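You operate a simulated robot arm through the tools that you are given. There is no shell and no other tool. Be economical: measure what you need, move in short steps, check, and stop when the job is done.

You run a simulated robot arm. Do the job below in one go: nothing can be reset, and whatever is moved stays where it is left.

TASK
Take the brown napkin pack and put it on top of the beige sleeve of corn tortillas.

It is judged by the outcome, as a careful person would: the job done as asked, and still so three seconds after it is handed in. It fails if anything else is knocked over, pushed out of place, dropped, spilled or broken. Flat cloth is picked up by pressing the open fingertips on it (5 to 10 N) and closing them slowly along it; thin cloth reads only 2 to 8 mm in the jaws.

THE ROBOT
A 6-joint arm with a two-finger parallel gripper, fixed in place. Base frame: the origin is at the foot of the arm, x ahead of it, y to its left, z up; the work surface is at about z = 0. Readings come in m, rad, newtons and seconds.
With the tool pointing down near the work surface it reaches from about 0.14 to 0.58 m from the base axis. Its first joint turns from -1.152 to 1.152 rad. Payload 2.1 kg.
The TCP is the grasp point between the finger pads, 0.03 m short of the fingertips. In the tool frame z runs along the fingers and y along their closing line. Largest opening 0.094 m; finger width 0.028, thickness 0.01; the body of the gripper, 0.05 by 0.096 m, starts 0.055 m behind the TCP.
Orientation is told as [roll, pitch, yaw] about the base's x, y, z axes, in that order, counted from this pose: with the fingers straight down and closing along the base's y, the tool's x points along the base's -x, its y along +y and its z along -z.

THE INTERFACE
- The arm moves only by the tool servo_tool. Its arguments are lists of equal length, an entry for each row: "turn": the turn, a rotation vector about the tool's x, y, z in units of 5 degrees (1.0 is 5 degrees), a list of three; "slide": the shift along the tool's x, y, z in units of 25 mm (1.0 is 25 mm), a list of three; "jaw": the gripper command, from -1 (fully open) to 1 (shut), values between in proportion. In form: {"turn": [[wx, wy, wz], ...], "slide": [[dx, dy, dz], ...], "jaw": [jaw, ...]}. A call has 1 to 12 rows; each row shifts and turns the commanded pose from where the row before left it, along the tool's axes as they then stand. A call with a number of a shift or a turn outside -1 to 1 is refused whole. A row lasts 0.2 s, in which the tool goes at most 0.05 m and 0.15 rad; a call with a longer step from one row to the next is refused whole, and so is a gripper value outside its range. Where a pose cannot be reached the arm comes as near as it can. A force on the tool above 40 N (or 10 N above the force at the start of the call, whichever is more), or a blocked arm, ends the call early, and 0.2 s more pass. Each finger travels about 0.072 m/s and halts on what it meets, pressing with about 32 N; the grip force reading is that of the motor and also rises with nothing between the fingers. The clock runs only during rows and for 0.2 s after the last one: add rows that do not move to give the fingers time. It gives the time, the measured TCP pose, the force on the tool (base axes), the opening and the grip force at its end, in the units of the frame above (readings bear some noise), and new pictures: "show" is both (left out), scene, wrist or none.
- Cameras (640 x 400 px; columns grow to the right, rows downward): "scene" is fixed at [0.0475, -0.3644, 0.4944]; the picture's right is [0.86, -0.52, 0.00], its down [-0.24, -0.40, -0.88] and it looks along [0.46, 0.76, -0.47] (base axes); focal length 295 px, centre (320, 200). "wrist" rides on the gripper at [0.076, 0.014, -0.102] in the tool frame; the picture's right is [-0.18, 0.98, 0.00], its down [-0.75, -0.14, -0.64] and it looks along [-0.63, -0.12, 0.77] (tool axes); focal length 243 px, centre (320, 200). There is no depth. A picture from a camera that has moved, and an enlarged one, comes with that camera's place and axes in the base frame and with its lens.
- zoom(camera, box): a new picture of the part [left, top, right, bottom] of that camera's present view, enlarged. It takes no simulated time.
- finish_job(): hands the job in; it is judged then, once.

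Work in short steps. Places have to be worked out from the pictures, the camera data and where the tool is seen: move nearer, look again, correct. Check each grasp and each placing, and mend what went wrong. You have 90 turns and 170 pictures in all, those below and enlarged ones among them. Open the gripper and draw the arm clear of the work before you hand the job in, unless the task says otherwise; then end with one line.

The tools are called after "Emit:" by a JSON object that holds its "method" and its "body". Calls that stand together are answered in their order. servo_tool: Moves the arm, as the interface text tells. Its arguments: {"type":"object","properties":{"turn":{"type":"array","items":{"type":"array","items":{"type":"number"}}},"slide":{"type":"array","items":{"type":"array","items":{"type":"number"}}},"jaw":{"type":"array","items":{"type":"number"}},"show":{"type":"string","enum":["both","scene","wrist","none"]}},"required":["turn","slide","jaw"]} The other tools are called the same way: zoom (camera, box) takes an enlarged picture of a part of a camera's view; finish_job () hands the job in.

At the start:

```text
time_s: 0.0
ee_pos: [0.2847, -0.0374, 0.3559]
orientation: [0.001, 0.001, 0.0]
wrist_force: [-0.9, 0.5, -0.2]
gripper_width: 0.0939
gripper_force: 0.0
```

scene: 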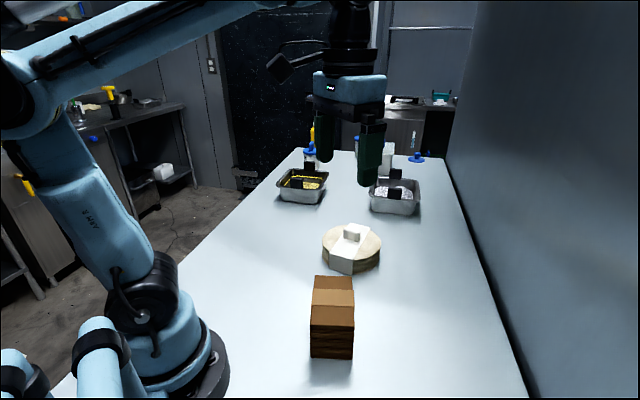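
wrist: 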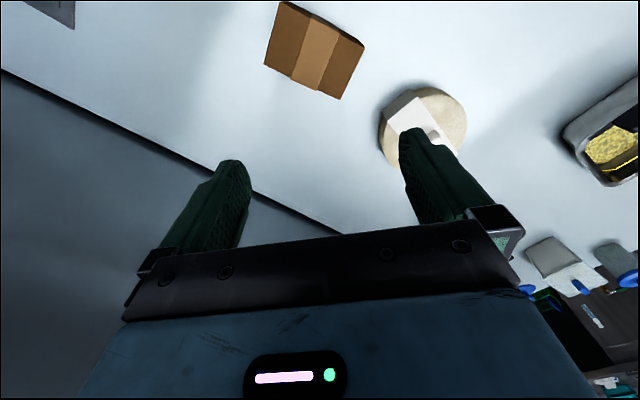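

I see the brown pack in front and the tortilla sleeve, which has a white band and something on top, behind it. I'll zoom in on both to measure them.

Emit:
{"method": "zoom", "body": {"camera": "scene", "box": [280, 210, 408, 370]}}

Emit:
{"method": "zoom", "body": {"camera": "wrist", "box": [250, 0, 490, 150]}}

```text
2.50 times, centred on (344, 290) of scene
camera zoom: at [0.0475, -0.3644, 0.4944], right [0.86, -0.52, 0.0], down [-0.24, -0.4, -0.88], along [0.46, 0.76, -0.47], focal length 737 px, centre (260, -25)
```

zoom: 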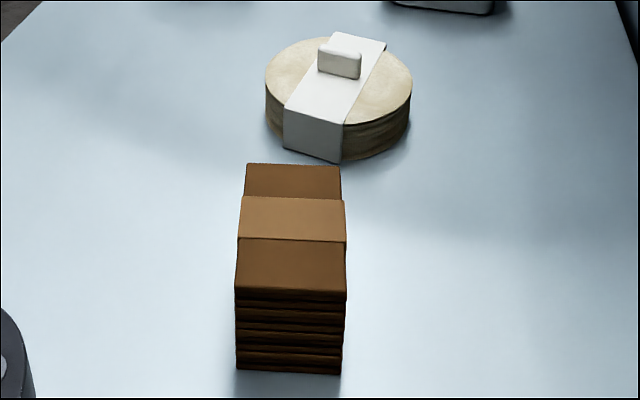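

```text
2.67 times, centred on (370, 75) of wrist
camera zoom: at [0.2095, -0.0226, 0.4598], right [0.18, 0.98, 0.0], down [0.75, -0.14, 0.64], along [0.63, -0.12, -0.77], focal length 647 px, centre (187, 533)
```

zoom: 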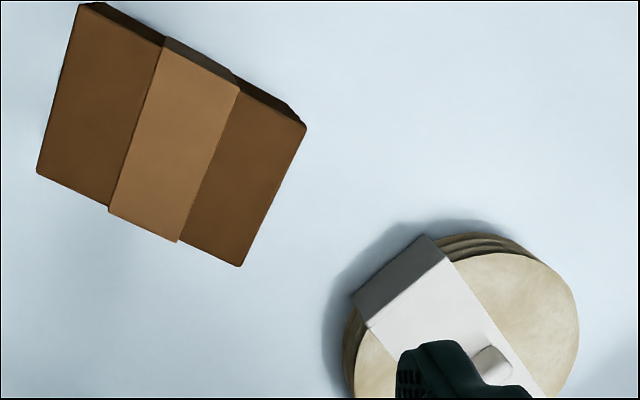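

The pack is about 0.075 x 0.123 x 0.08 m, centred near (0.27,-0.04) with its long axis at about 55°. The sleeve is a disc of about 0.074 m radius near (0.433,0.12), with its top at about z 0.05 and a small bump on it. I'll move left for a clear look at the bump.

Emit:
{"method": "servo_tool", "body": {"turn": [[0, 0, 0], [0, 0, 0], [0, 0, 0], [0, 0, 0], [0, 0, 0]], "slide": [[0, 1, 0], [0, 1, 0], [0, 1, 0], [0, 1, 0], [0, 1, 0]], "jaw": [-1, -1, -1, -1, -1]}}

```text
time_s: 1.2
ee_pos: [0.2873, 0.0889, 0.3555]
orientation: [0.002, 0.001, 0.001]
wrist_force: [-0.2, -0.5, -0.1]
gripper_width: 0.0938
gripper_force: 0.0
camera wrist: at [0.2111, 0.1033, 0.46], right [0.18, 0.98, 0.0], down [0.75, -0.14, 0.64], along [0.63, -0.12, -0.77], focal length 243 px, centre (320, 200)
```

scene: 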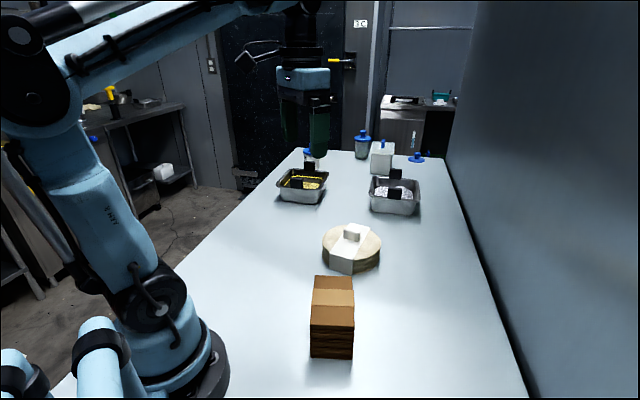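
wrist: 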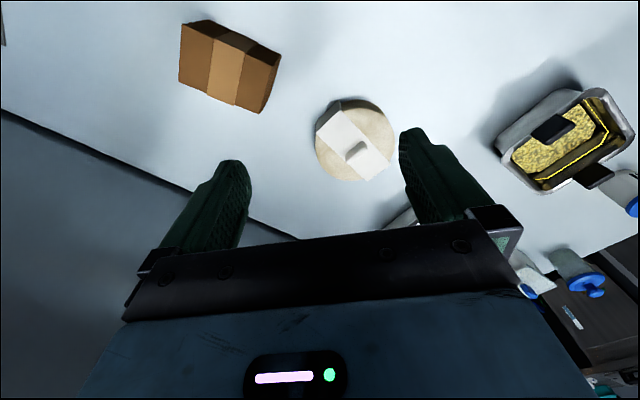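

Emit:
{"method": "zoom", "body": {"camera": "wrist", "box": [300, 85, 412, 195]}}

Emit:
{"method": "zoom", "body": {"camera": "scene", "box": [312, 212, 392, 282]}}

```text
3.64 times, centred on (356, 140) of wrist
camera zoom: at [0.2111, 0.1033, 0.46], right [0.18, 0.98, 0.0], down [0.75, -0.14, 0.64], along [0.63, -0.12, -0.77], focal length 882 px, centre (189, 418)
```

zoom: 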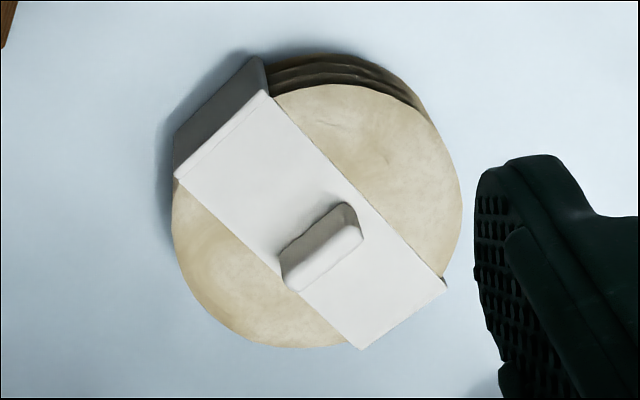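

```text
5.71 times, centred on (352, 247) of scene
camera zoom: at [0.0474, -0.3644, 0.4944], right [0.86, -0.52, 0.0], down [-0.24, -0.4, -0.88], along [0.46, 0.76, -0.47], focal length 1685 px, centre (137, -69)
```

zoom: 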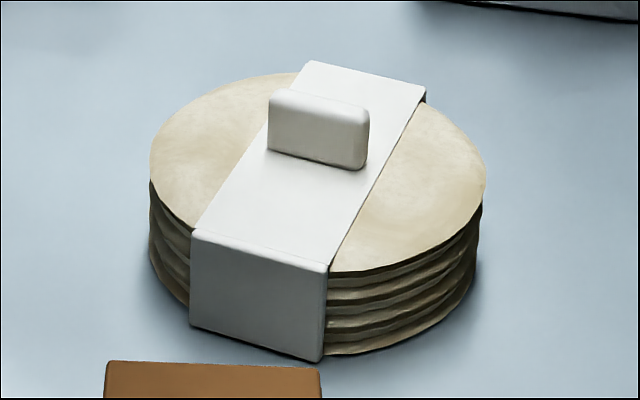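

The bump is a fin of about 44 x 12 x 28 mm standing across the strap, a little past the disc centre. The pack's 75 mm side fits flat in the space in front of it, with the closing line along the strap (yaw about -51°). A high grip keeps the fingertips above the fin. Next I go back over the pack and turn towards yaw +55°.

Emit:
{"method": "servo_tool", "body": {"turn": [[0, 0, 0], [0, 0, 0], [0, 0, 0], [0, 0, 0], [0, 0, 0], [0, 0, -1], [0, 0, -1], [0, 0, -1], [0, 0, -1], [0, 0, -1], [0, 0, -1], [0, 0, -1]], "slide": [[0.14, -1, 0], [0.14, -1, 0], [0.14, -1, 0], [0.14, -1, 0], [0.14, -1, 0], [0, 0, 0], [0, 0, 0], [0, 0, 0], [0, 0, 0], [0, 0, 0], [0, 0, 0], [0, 0, 0]], "jaw": [-1, -1, -1, -1, -1, -1, -1, -1, -1, -1, -1, -1], "show": "none"}}

Emit:
{"method": "servo_tool", "body": {"turn": [[0, 0, -1], [0, 0, -1], [0, 0, -1], [0, 0, -1], [0, 0, 0], [0, 0, 0], [0, 0, 0], [0, 0, 0], [0, 0, 0], [0, 0, 0]], "slide": [[0, 0, 0], [0, 0, 0], [0, 0, 0], [0, 0, 0], [0, 0, 1], [0, 0, 1], [0, 0, 1], [0, 0, 1], [0, 0, 1], [0, 0, 1]], "jaw": [-1, -1, -1, -1, -1, -1, -1, -1, -1, -1]}}

```text
time_s: 3.8
ee_pos: [0.2681, -0.0376, 0.3565]
orientation: [0.0, 0.001, 0.611]
wrist_force: [0.4, 0.9, -0.1]
gripper_width: 0.0939
gripper_force: 0.1
```

```text
time_s: 6.0
ee_pos: [0.2696, -0.0375, 0.205]
orientation: [0.001, 0.0, 0.961]
wrist_force: [0.1, 0.5, 0.2]
gripper_width: 0.0941
gripper_force: 0.0
camera wrist: at [0.2142, -0.0921, 0.3082], right [-0.7, 0.71, 0.0], down [0.55, 0.54, 0.64], along [0.46, 0.45, -0.77], focal length 243 px, centre (320, 200)
```

scene: 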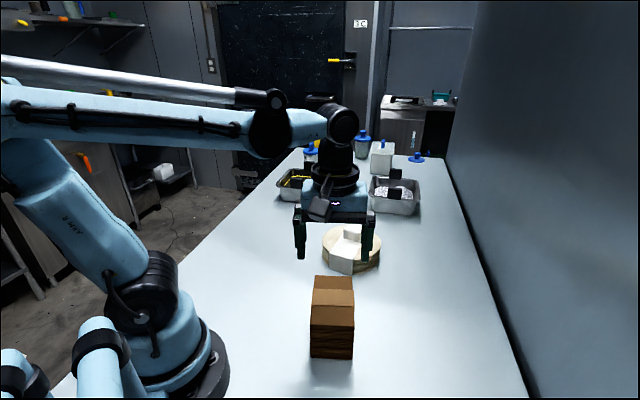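
wrist: 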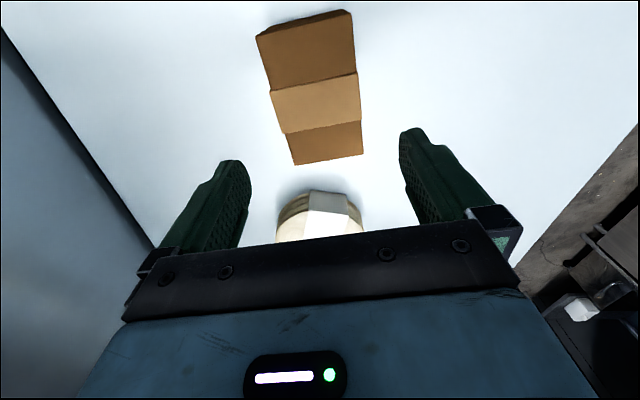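

The gripper is above the pack, and I'll zoom to refine the pack's pose.

Emit:
{"method": "zoom", "body": {"camera": "wrist", "box": [220, 0, 412, 180]}}

```text
2.22 times, centred on (316, 90) of wrist
camera zoom: at [0.2142, -0.0921, 0.3082], right [-0.7, 0.71, 0.0], down [0.55, 0.54, 0.64], along [0.46, 0.45, -0.77], focal length 539 px, centre (329, 444)
```

zoom: 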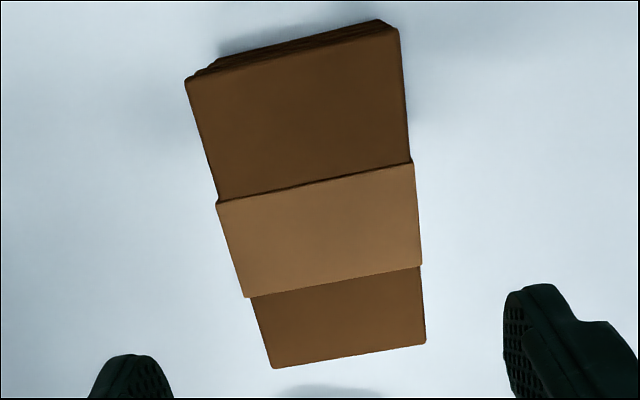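

The pack centre is about (0.270,-0.041) and the yaw matches. I'll correct by about 3 mm and descend until the fingertips are just above the pack's top.

Emit:
{"method": "servo_tool", "body": {"turn": [[0, 0, 0], [0, 0, 0], [0, 0, 0], [0, 0, 0]], "slide": [[0.1, -0.09, 0.8], [0, 0, 0.9], [0, 0, 0.9], [0, 0, 0.6]], "jaw": [-1, -1, -1, -1]}}

Emit:
{"method": "zoom", "body": {"camera": "scene", "box": [272, 210, 400, 370]}}

```text
time_s: 7.0
ee_pos: [0.2682, -0.0404, 0.1249]
orientation: [0.0, 0.0, 0.959]
wrist_force: [-0.4, 0.1, 0.3]
gripper_width: 0.094
gripper_force: 0.1
camera wrist: at [0.2135, -0.0948, 0.2289], right [-0.7, 0.71, 0.0], down [0.55, 0.54, 0.64], along [0.46, 0.45, -0.77], focal length 243 px, centre (320, 200)
```

scene: 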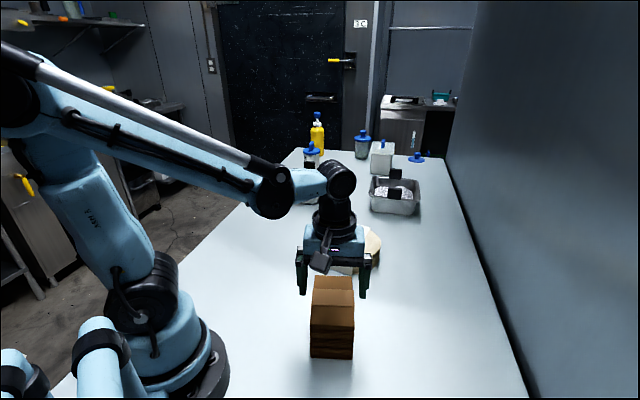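
wrist: 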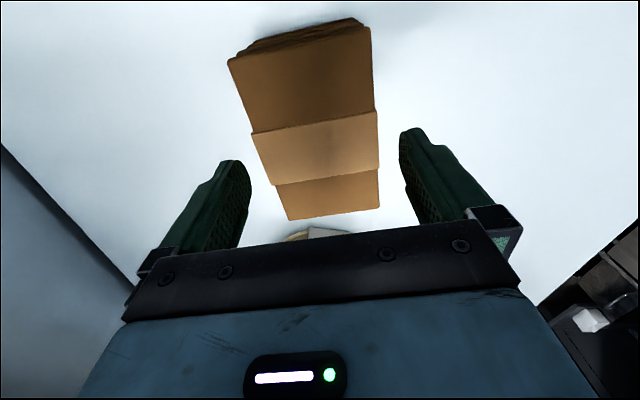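

```text
2.50 times, centred on (336, 290) of scene
camera zoom: at [0.0475, -0.3644, 0.4944], right [0.86, -0.52, 0.0], down [-0.24, -0.4, -0.88], along [0.46, 0.76, -0.47], focal length 737 px, centre (280, -25)
```

zoom: 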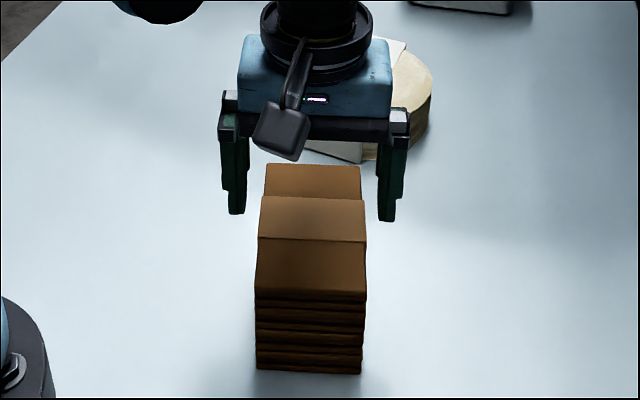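

The alignment is good to about 2 mm. I'll nudge it, descend to z of about 0.070 and close.

Emit:
{"method": "servo_tool", "body": {"turn": [[0, 0, 0], [0, 0, 0], [0, 0, 0], [0, 0, 0], [0, 0, 0]], "slide": [[0, -0.07, 0.3], [0, 0, 0.6], [0, 0, 0.6], [0, 0, 0.6], [0, 0, 0]], "jaw": [-1, -1, -1, -1, -1]}}

Emit:
{"method": "zoom", "body": {"camera": "scene", "box": [272, 210, 400, 370]}}

```text
time_s: 8.2
ee_pos: [0.27, -0.0413, 0.0743]
orientation: [-0.001, 0.0, 0.963]
wrist_force: [-0.3, 0.0, -0.3]
gripper_width: 0.094
gripper_force: 0.1
camera wrist: at [0.2145, -0.0951, 0.1779], right [-0.7, 0.71, 0.0], down [0.55, 0.54, 0.64], along [0.46, 0.45, -0.77], focal length 243 px, centre (320, 200)
```

scene: 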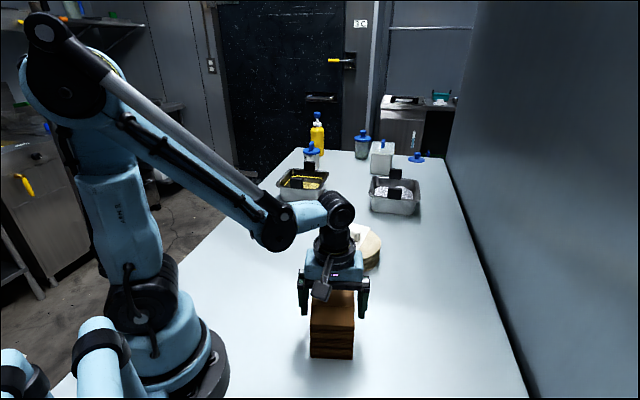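
wrist: 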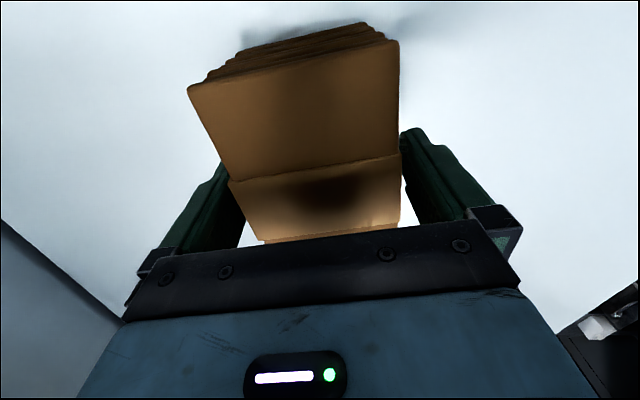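

```text
2.50 times, centred on (336, 290) of scene
camera zoom: at [0.0475, -0.3644, 0.4944], right [0.86, -0.52, 0.0], down [-0.24, -0.4, -0.88], along [0.46, 0.76, -0.47], focal length 737 px, centre (280, -25)
```

zoom: 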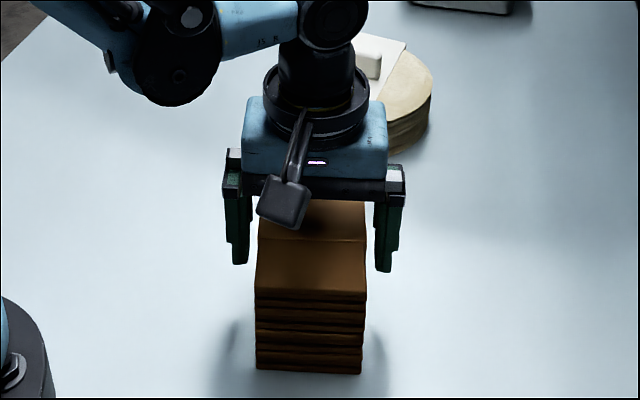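

The fingers straddle the pack evenly at z 0.074. I'll go 4 mm lower and close, with rows to let the fingers settle.

Emit:
{"method": "servo_tool", "body": {"turn": [[0, 0, 0], [0, 0, 0], [0, 0, 0], [0, 0, 0], [0, 0, 0], [0, 0, 0]], "slide": [[0, 0, 0.15], [0, 0, 0], [0, 0, 0], [0, 0, 0], [0, 0, 0], [0, 0, 0]], "jaw": [-1, -0.7, -0.4, 0, 0.5, 1], "show": "scene"}}

```text
time_s: 9.6
ee_pos: [0.2697, -0.0405, 0.0703]
orientation: [0.0, 0.002, 0.963]
wrist_force: [0.0, -0.3, 0.0]
gripper_width: 0.0789
gripper_force: 31.9
```

scene: 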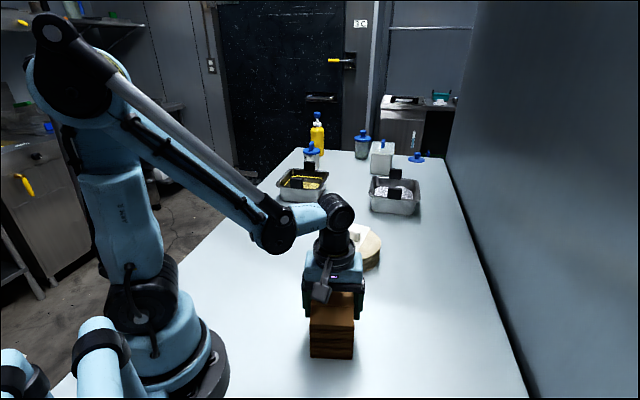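

The pack is gripped at 0.079 m, so I'll lift it straight up about 0.16 m.

Emit:
{"method": "servo_tool", "body": {"turn": [[0, 0, 0], [0, 0, 0], [0, 0, 0], [0, 0, 0], [0, 0, 0], [0, 0, 0], [0, 0, 0], [0, 0, 0]], "slide": [[0, 0, -0.4], [0, 0, -0.8], [0, 0, -1], [0, 0, -1], [0, 0, -1], [0, 0, -1], [0, 0, -1], [0, 0, -0.5]], "jaw": [1, 1, 1, 1, 1, 1, 1, 1]}}

```text
time_s: 11.4
ee_pos: [0.2708, -0.0417, 0.2376]
orientation: [-0.001, 0.001, 0.96]
wrist_force: [0.8, -0.3, -1.4]
gripper_width: 0.0791
gripper_force: 31.5
camera wrist: at [0.2151, -0.0956, 0.3408], right [-0.7, 0.71, 0.0], down [0.55, 0.54, 0.64], along [0.46, 0.45, -0.77], focal length 243 px, centre (320, 200)
```

scene: 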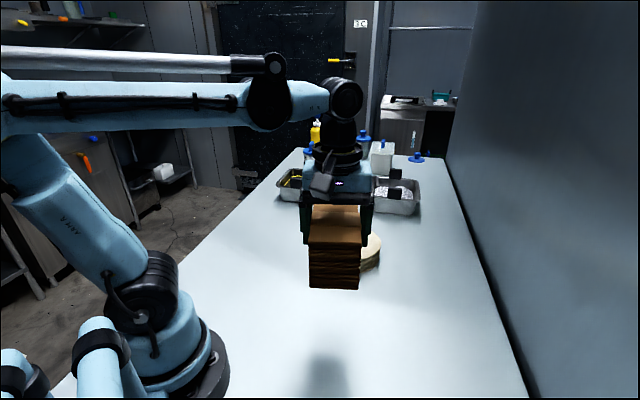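
wrist: 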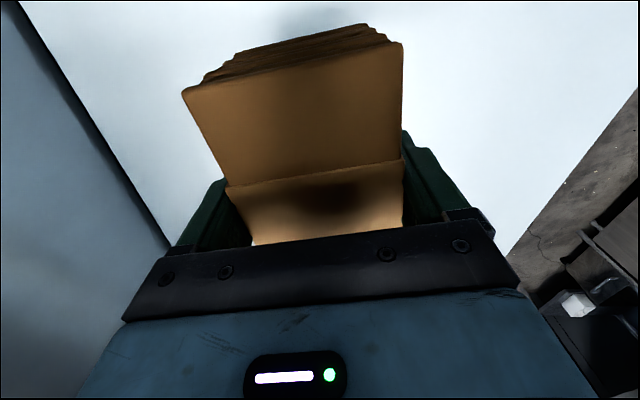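

The pack is held level and the lift was clean. Now I turn to about yaw -51° (+21.2 units) while it is still high.

Emit:
{"method": "servo_tool", "body": {"turn": [[0, 0, 0.9], [0, 0, 1], [0, 0, 1], [0, 0, 1], [0, 0, 1], [0, 0, 1], [0, 0, 1], [0, 0, 1], [0, 0, 1], [0, 0, 1], [0, 0, 1], [0, 0, 1]], "slide": [[0, 0, 0], [0, 0, 0], [0, 0, 0], [0, 0, 0], [0, 0, 0], [0, 0, 0], [0, 0, 0], [0, 0, 0], [0, 0, 0], [0, 0, 0], [0, 0, 0], [0, 0, 0]], "jaw": [1, 1, 1, 1, 1, 1, 1, 1, 1, 1, 1, 1], "show": "none"}}

Emit:
{"method": "servo_tool", "body": {"turn": [[0, 0, 1], [0, 0, 1], [0, 0, 1], [0, 0, 1], [0, 0, 1], [0, 0, 1], [0, 0, 1], [0, 0, 1], [0, 0, 1], [0, 0, 0.3], [0, 0, 0]], "slide": [[0, 0, 0], [0, 0, 0], [0, 0, 0], [0, 0, 0], [0, 0, 0], [0, 0, 0], [0, 0, 0], [0, 0, 0], [0, 0, 0], [0, 0, 0], [0, 0, 0]], "jaw": [1, 1, 1, 1, 1, 1, 1, 1, 1, 1, 1]}}

Emit:
{"method": "zoom", "body": {"camera": "scene", "box": [272, 180, 416, 290]}}

```text
time_s: 14.0
ee_pos: [0.2694, -0.0414, 0.2385]
orientation: [0.0, 0.0, -0.08]
wrist_force: [0.2, -0.2, -0.8]
gripper_width: 0.0787
gripper_force: 32.4
```

```text
time_s: 16.4
ee_pos: [0.2701, -0.0408, 0.2378]
orientation: [0.0, 0.001, -0.889]
wrist_force: [1.0, 0.7, -1.2]
gripper_width: 0.0786
gripper_force: 32.0
camera wrist: at [0.2331, 0.0268, 0.3405], right [0.88, 0.48, 0.0], down [0.36, -0.67, 0.64], along [0.31, -0.56, -0.77], focal length 243 px, centre (320, 200)
```

scene: 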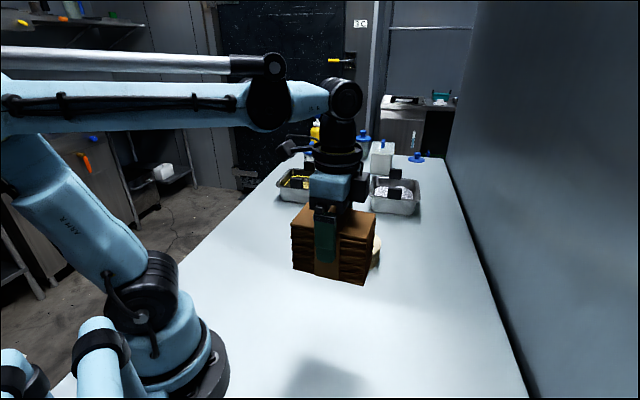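
wrist: 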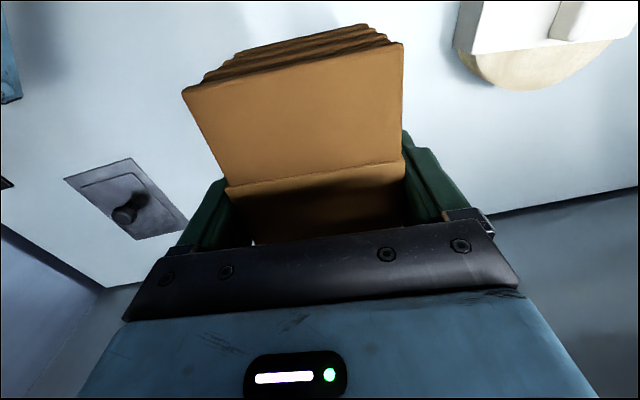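

```text
3.64 times, centred on (344, 235) of scene
camera zoom: at [0.0475, -0.3644, 0.4944], right [0.86, -0.52, 0.0], down [-0.24, -0.4, -0.88], along [0.46, 0.76, -0.47], focal length 1072 px, centre (233, 73)
```

zoom: 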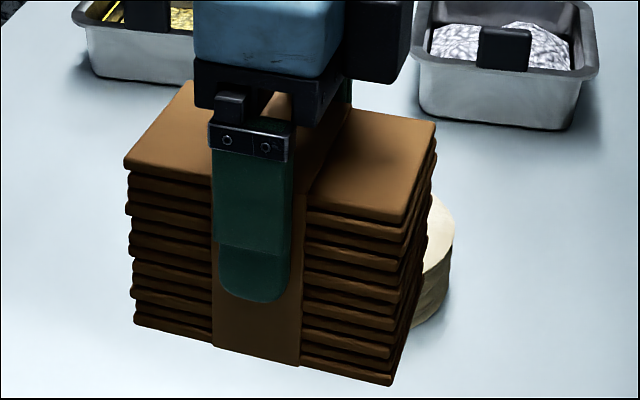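

The sleeve is visible at the upper right of the wrist view, so I'll zoom in to refine the fin position and strap direction.

Emit:
{"method": "zoom", "body": {"camera": "wrist", "box": [440, 0, 640, 110]}}

```text
3.20 times, centred on (540, 55) of wrist
camera zoom: at [0.2331, 0.0268, 0.3405], right [0.88, 0.48, 0.0], down [0.36, -0.67, 0.64], along [0.31, -0.56, -0.77], focal length 776 px, centre (-384, 664)
```

zoom: 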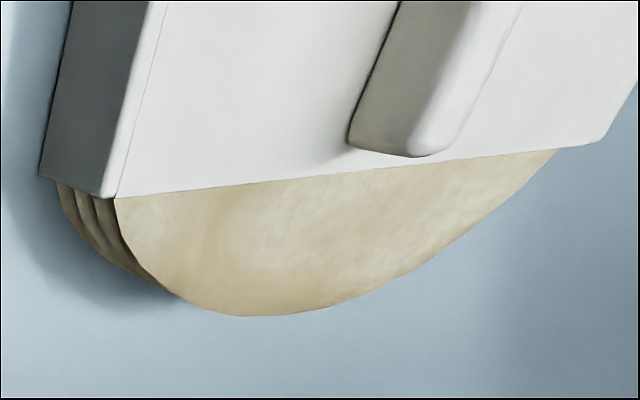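

Two views agree: the strap centre is at about (0.440,0.128), the strap direction is 35° and the fin's front face is about 3 mm short of centre. The pack should go to about (0.402,0.1015) at yaw -55°. I'll turn 4° more and traverse high.

Emit:
{"method": "servo_tool", "body": {"turn": [[0, 0, 0.85], [0, 0, 0], [0, 0, 0], [0, 0, 0], [0, 0, 0], [0, 0, 0], [0, 0, 0], [0, 0, 0], [0, 0, 0], [0, 0, 0]], "slide": [[0, 0, 0], [0.208, 0.949, 0], [0.208, 0.949, 0], [0.208, 0.949, 0], [0.208, 0.949, 0], [0.208, 0.949, 0], [0.208, 0.949, 0], [0.208, 0.949, 0], [0.208, 0.949, 0], [0, 0, 0]], "jaw": [1, 1, 1, 1, 1, 1, 1, 1, 1, 1]}}

Emit:
{"method": "zoom", "body": {"camera": "scene", "box": [280, 140, 440, 290]}}

```text
time_s: 18.6
ee_pos: [0.4004, 0.1014, 0.2384]
orientation: [0.0, 0.002, -0.962]
wrist_force: [1.0, 0.7, -1.8]
gripper_width: 0.0788
gripper_force: 31.7
camera wrist: at [0.3696, 0.1714, 0.3419], right [0.91, 0.41, 0.0], down [0.31, -0.7, 0.64], along [0.26, -0.59, -0.77], focal length 243 px, centre (320, 200)
```

scene: 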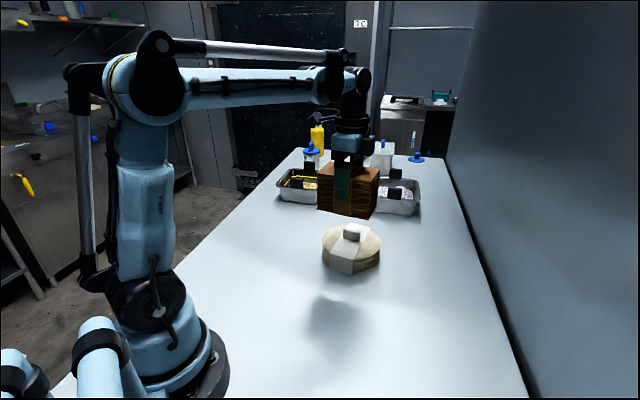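
wrist: 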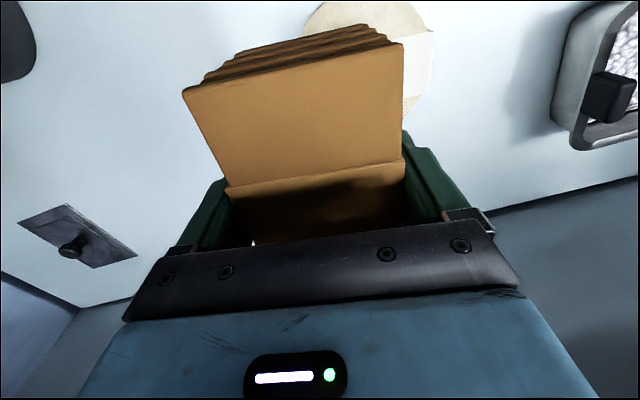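

```text
2.67 times, centred on (360, 215) of scene
camera zoom: at [0.0475, -0.3644, 0.4944], right [0.86, -0.52, 0.0], down [-0.24, -0.4, -0.88], along [0.46, 0.76, -0.47], focal length 786 px, centre (213, 160)
```

zoom: 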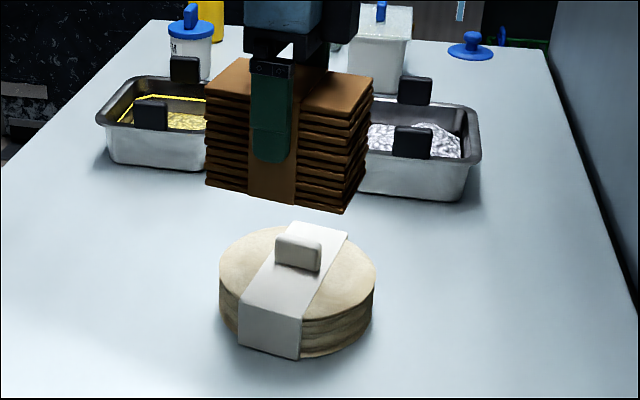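

The TCP is within 2 mm of target. I'll lower the pack to about 10 mm above the fin top (TCP z of about 0.162) and check again.

Emit:
{"method": "servo_tool", "body": {"turn": [[0, 0, 0], [0, 0, 0], [0, 0, 0], [0, 0, 0], [0, 0, 0]], "slide": [[0, 0, 0.8], [0, 0, 0.8], [0, 0, 0.8], [0, 0, 0.6], [0, 0, 0]], "jaw": [1, 1, 1, 1, 1]}}

Emit:
{"method": "zoom", "body": {"camera": "scene", "box": [296, 170, 408, 280]}}

Emit:
{"method": "zoom", "body": {"camera": "wrist", "box": [200, 0, 480, 160]}}

```text
time_s: 19.8
ee_pos: [0.4007, 0.1012, 0.1639]
orientation: [0.0, -0.001, -0.964]
wrist_force: [-0.4, -0.6, -0.9]
gripper_width: 0.0786
gripper_force: 31.7
camera wrist: at [0.3699, 0.1721, 0.2664], right [0.91, 0.41, 0.0], down [0.31, -0.7, 0.64], along [0.26, -0.59, -0.77], focal length 243 px, centre (320, 200)
```

scene: 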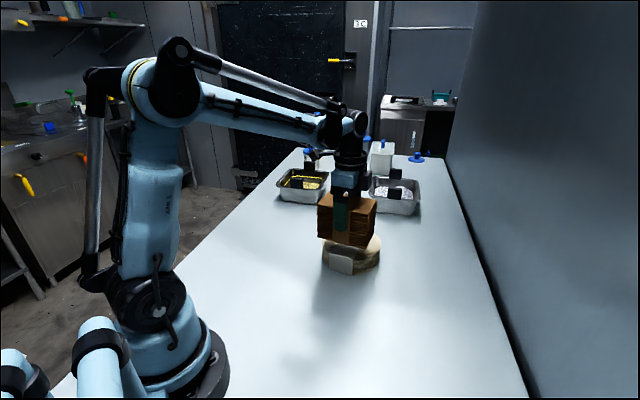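
wrist: 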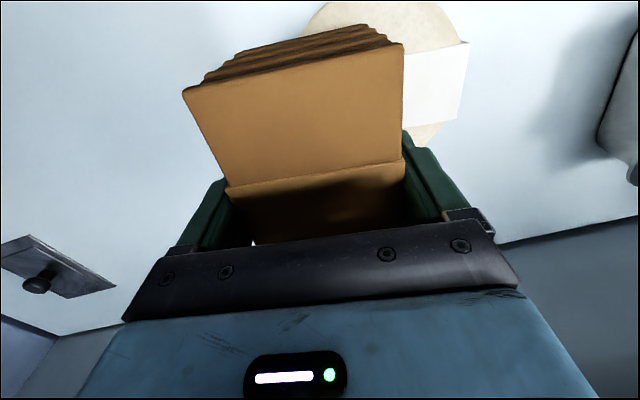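

```text
3.64 times, centred on (352, 225) of scene
camera zoom: at [0.0475, -0.3644, 0.4944], right [0.86, -0.52, 0.0], down [-0.24, -0.4, -0.88], along [0.46, 0.76, -0.47], focal length 1072 px, centre (204, 109)
```

zoom: 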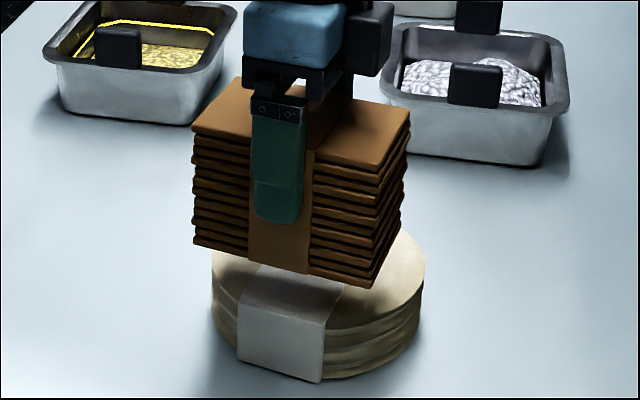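

```text
2.29 times, centred on (340, 80) of wrist
camera zoom: at [0.3699, 0.1721, 0.2664], right [0.91, 0.41, 0.0], down [0.31, -0.7, 0.64], along [0.26, -0.59, -0.77], focal length 555 px, centre (274, 474)
```

zoom: 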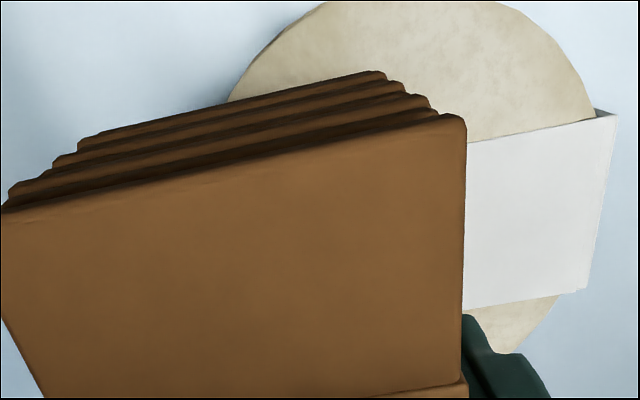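

The camera check matches the kinematics within 3 mm. I'll shift 3.5 mm away from the fin for margin and lower to just above the expected touchdown (TCP of about 0.120), watching for early contact.

Emit:
{"method": "servo_tool", "body": {"turn": [[0, 0, 0], [0, 0, 0], [0, 0, 0], [0, 0, 0], [0, 0, 0], [0, 0, 0]], "slide": [[0, -0.14, 0], [0, 0, 0.3], [0, 0, 0.3], [0, 0, 0.4], [0, 0, 0.4], [0, 0, 0]], "jaw": [1, 1, 1, 1, 1, 1]}}

Emit:
{"method": "zoom", "body": {"camera": "scene", "box": [296, 170, 408, 280]}}

```text
time_s: 21.2
ee_pos: [0.3971, 0.0989, 0.1277]
orientation: [0.0, -0.001, -0.963]
wrist_force: [0.2, 0.2, -1.1]
gripper_width: 0.0789
gripper_force: 32.1
camera wrist: at [0.3667, 0.1701, 0.2308], right [0.91, 0.41, 0.0], down [0.31, -0.7, 0.64], along [0.26, -0.59, -0.77], focal length 243 px, centre (320, 200)
```

scene: 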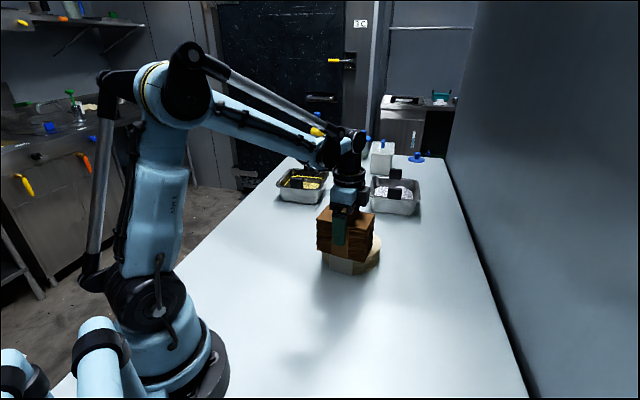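
wrist: 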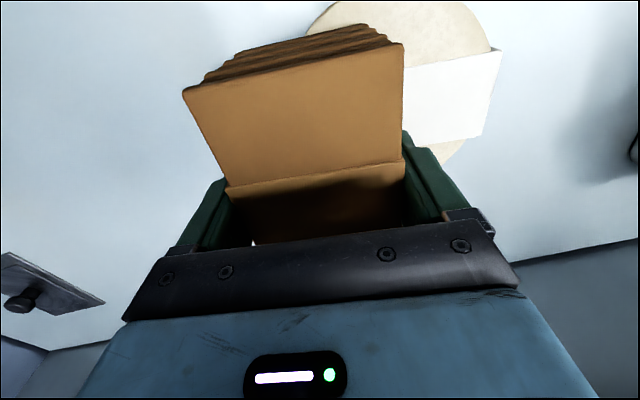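

```text
3.64 times, centred on (352, 225) of scene
camera zoom: at [0.0475, -0.3644, 0.4944], right [0.86, -0.52, 0.0], down [-0.24, -0.4, -0.88], along [0.46, 0.76, -0.47], focal length 1072 px, centre (204, 109)
```

zoom: 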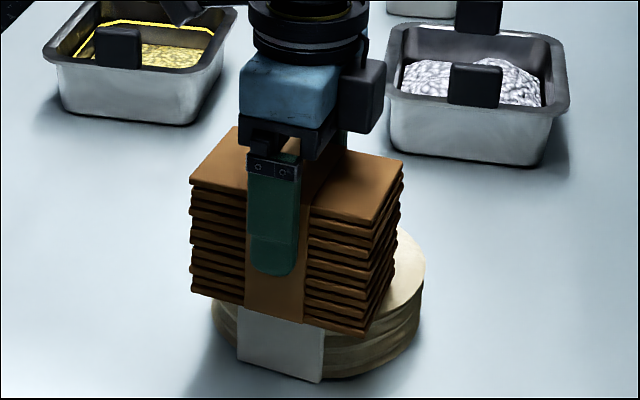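

There was no contact while passing the fin, and the sleeve hasn't moved. I'll lower the last millimetres in small steps.

Emit:
{"method": "servo_tool", "body": {"turn": [[0, 0, 0], [0, 0, 0], [0, 0, 0], [0, 0, 0]], "slide": [[0, 0, 0.06], [0, 0, 0.06], [0, 0, 0.06], [0, 0, 0.04]], "jaw": [1, 1, 1, 1], "show": "none"}}

```text
time_s: 22.2
ee_pos: [0.398, 0.0982, 0.122]
orientation: [-0.002, 0.0, -0.964]
wrist_force: [-0.3, 0.2, 0.0]
gripper_width: 0.079
gripper_force: 31.6
```

Emit:
{"method": "servo_tool", "body": {"turn": [[0, 0, 0], [0, 0, 0]], "slide": [[0, 0, 0.05], [0, 0, 0]], "jaw": [1, 1], "show": "none"}}

Emit:
{"method": "zoom", "body": {"camera": "scene", "box": [296, 170, 408, 280]}}

```text
time_s: 22.8
ee_pos: [0.3998, 0.0997, 0.1214]
orientation: [0.0, 0.001, -0.965]
wrist_force: [0.2, -0.4, -1.4]
gripper_width: 0.079
gripper_force: 32.2
```

```text
3.64 times, centred on (352, 225) of scene
camera zoom: at [0.0475, -0.3644, 0.4944], right [0.86, -0.52, 0.0], down [-0.24, -0.4, -0.88], along [0.46, 0.76, -0.47], focal length 1072 px, centre (204, 109)
```

zoom: 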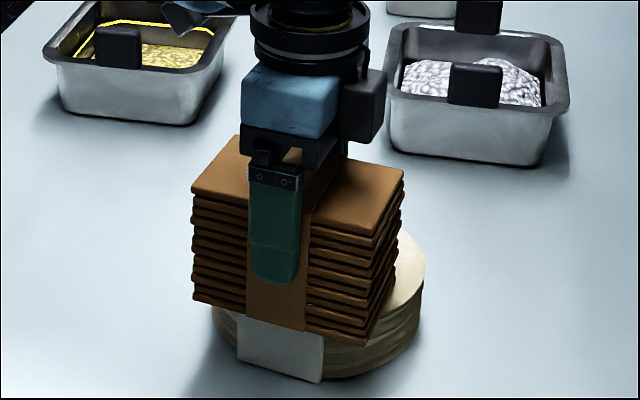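

There's no clear contact force yet, so I continue down in 1 mm steps.

Emit:
{"method": "servo_tool", "body": {"turn": [[0, 0, 0], [0, 0, 0], [0, 0, 0]], "slide": [[0, 0, 0.04], [0, 0, 0.04], [0, 0, 0]], "jaw": [1, 1, 1], "show": "none"}}

```text
time_s: 23.6
ee_pos: [0.3998, 0.0995, 0.1193]
orientation: [0.001, -0.002, -0.964]
wrist_force: [-1.2, -2.5, 32.1]
gripper_width: 0.0788
gripper_force: 31.9
```

Contact is at 32 N and z of about 0.119, as expected for resting flat on the disc. I'll back off about 1 mm to relieve the force, then open gently.

Emit:
{"method": "servo_tool", "body": {"turn": [[0, 0, 0], [0, 0, 0]], "slide": [[0, 0, -0.035], [0, 0, 0]], "jaw": [1, 1], "show": "none"}}

```text
time_s: 24.2
ee_pos: [0.3992, 0.0988, 0.1192]
orientation: [0.002, 0.0, -0.963]
wrist_force: [-0.6, -1.4, 3.7]
gripper_width: 0.0788
gripper_force: 31.8
```

The force is now a light 3.7 N, so I'll open slowly.

Emit:
{"method": "servo_tool", "body": {"turn": [[0, 0, 0], [0, 0, 0], [0, 0, 0], [0, 0, 0], [0, 0, 0]], "slide": [[0, 0, 0], [0, 0, 0], [0, 0, 0], [0, 0, 0], [0, 0, 0]], "jaw": [-0.65, -0.75, -0.85, -1, -1]}}

Emit:
{"method": "zoom", "body": {"camera": "scene", "box": [296, 170, 408, 280]}}

```text
time_s: 25.4
ee_pos: [0.3998, 0.0981, 0.1198]
orientation: [0.001, 0.001, -0.963]
wrist_force: [0.7, -0.8, 0.7]
gripper_width: 0.0939
gripper_force: 0.1
camera wrist: at [0.3678, 0.1697, 0.2229], right [0.91, 0.41, 0.0], down [0.31, -0.7, 0.64], along [0.26, -0.59, -0.77], focal length 243 px, centre (320, 200)
```

scene: 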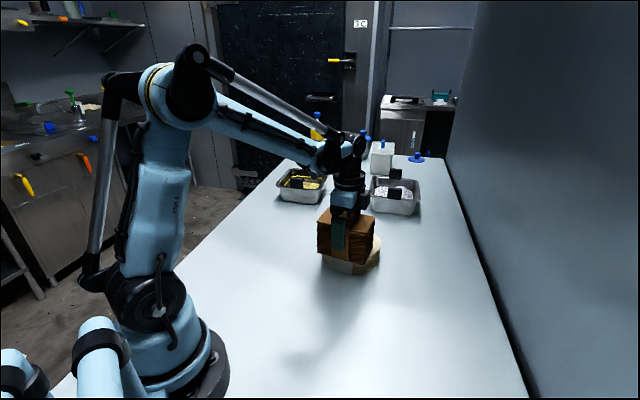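
wrist: 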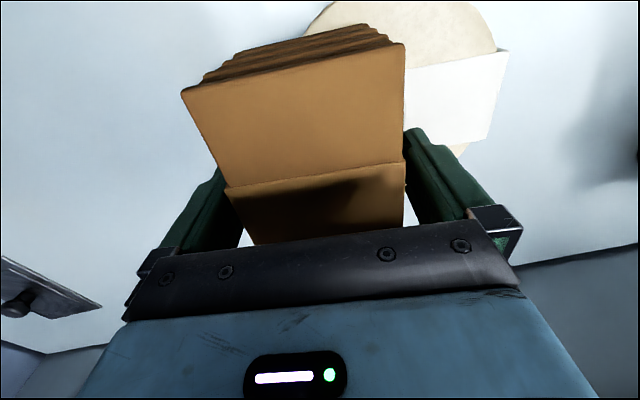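

```text
3.64 times, centred on (352, 225) of scene
camera zoom: at [0.0475, -0.3644, 0.4944], right [0.86, -0.52, 0.0], down [-0.24, -0.4, -0.88], along [0.46, 0.76, -0.47], focal length 1072 px, centre (204, 109)
```

zoom: 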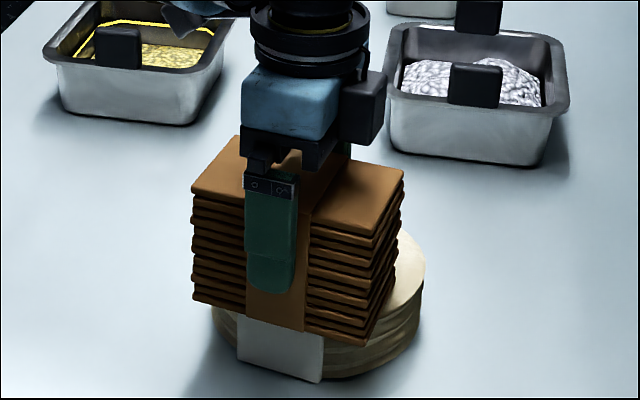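

The jaws are open and the pack stays put and level. I'll draw straight up, well clear.

Emit:
{"method": "servo_tool", "body": {"turn": [[0, 0, 0], [0, 0, 0], [0, 0, 0], [0, 0, 0], [0, 0, 0], [0, 0, 0], [0, 0, 0], [0, 0, 0], [0, 0, 0]], "slide": [[0, 0, -0.3], [0, 0, -0.6], [0, 0, -1], [0, 0, -1], [0, 0, -1], [0, 0, -1], [0, 0, -1], [0, 0, -1], [0, 0, -0.5]], "jaw": [-1, -1, -1, -1, -1, -1, -1, -1, -1]}}

Emit:
{"method": "zoom", "body": {"camera": "scene", "box": [296, 170, 408, 280]}}

Emit:
{"method": "zoom", "body": {"camera": "wrist", "box": [200, 0, 480, 160]}}

```text
time_s: 27.4
ee_pos: [0.3987, 0.0995, 0.3068]
orientation: [-0.001, 0.001, -0.962]
wrist_force: [-0.5, 0.2, 0.3]
gripper_width: 0.0943
gripper_force: 0.1
camera wrist: at [0.3672, 0.1696, 0.4099], right [0.91, 0.41, 0.0], down [0.31, -0.7, 0.64], along [0.26, -0.59, -0.77], focal length 243 px, centre (320, 200)
```

scene: 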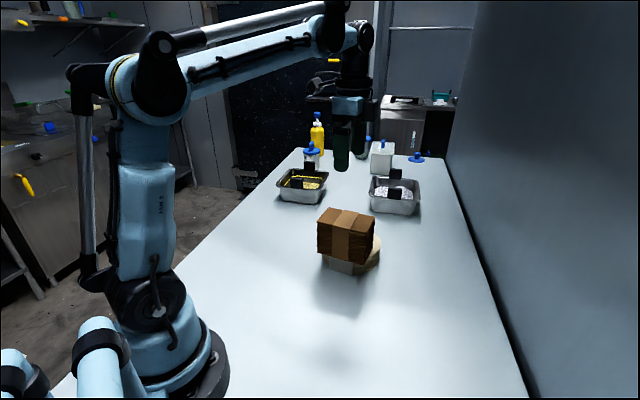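
wrist: 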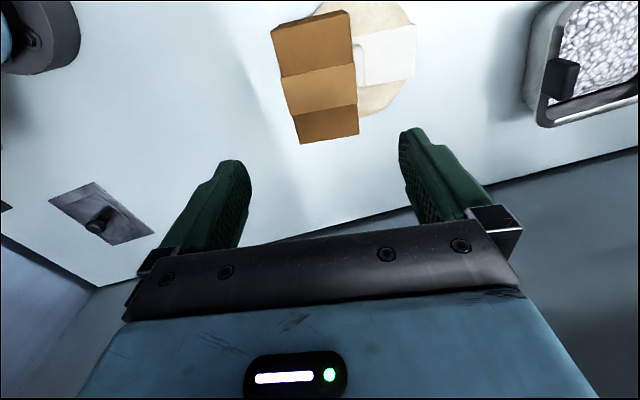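

```text
3.64 times, centred on (352, 225) of scene
camera zoom: at [0.0475, -0.3644, 0.4944], right [0.86, -0.52, 0.0], down [-0.24, -0.4, -0.88], along [0.46, 0.76, -0.47], focal length 1072 px, centre (204, 109)
```

zoom: 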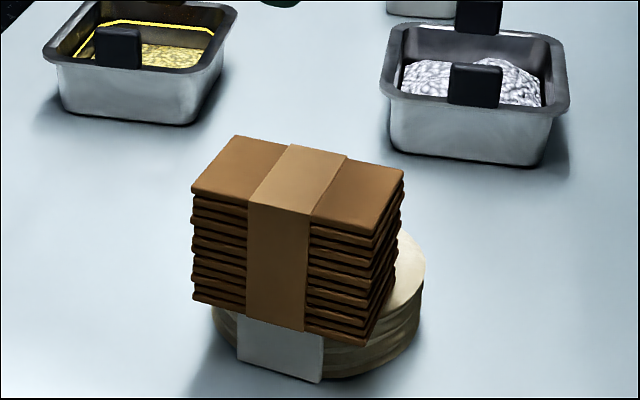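

```text
2.29 times, centred on (340, 80) of wrist
camera zoom: at [0.3672, 0.1696, 0.4099], right [0.91, 0.41, 0.0], down [0.31, -0.7, 0.64], along [0.26, -0.59, -0.77], focal length 555 px, centre (274, 474)
```

zoom: 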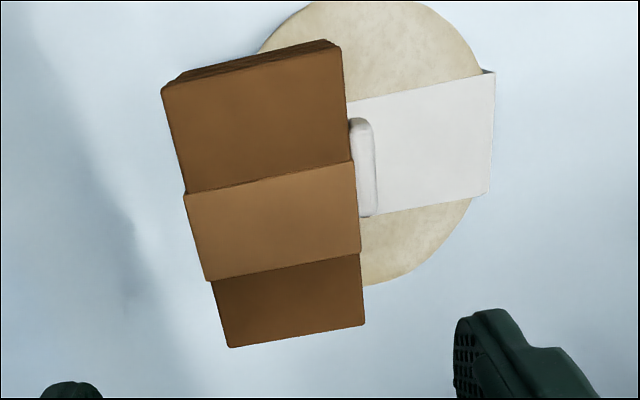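

The pack rests flat and still on the sleeve beside the fin. The sleeve hasn't shifted, nothing else was touched, and the arm is clear. Handing in.

Emit:
{"method": "finish_job", "body": {}}

```text
The job is handed in.
```

The brown napkin pack is lying flat on top of the tortilla sleeve, just in front of the small fin on its strap and overhanging the front rim by about 1 cm; nothing else was moved.
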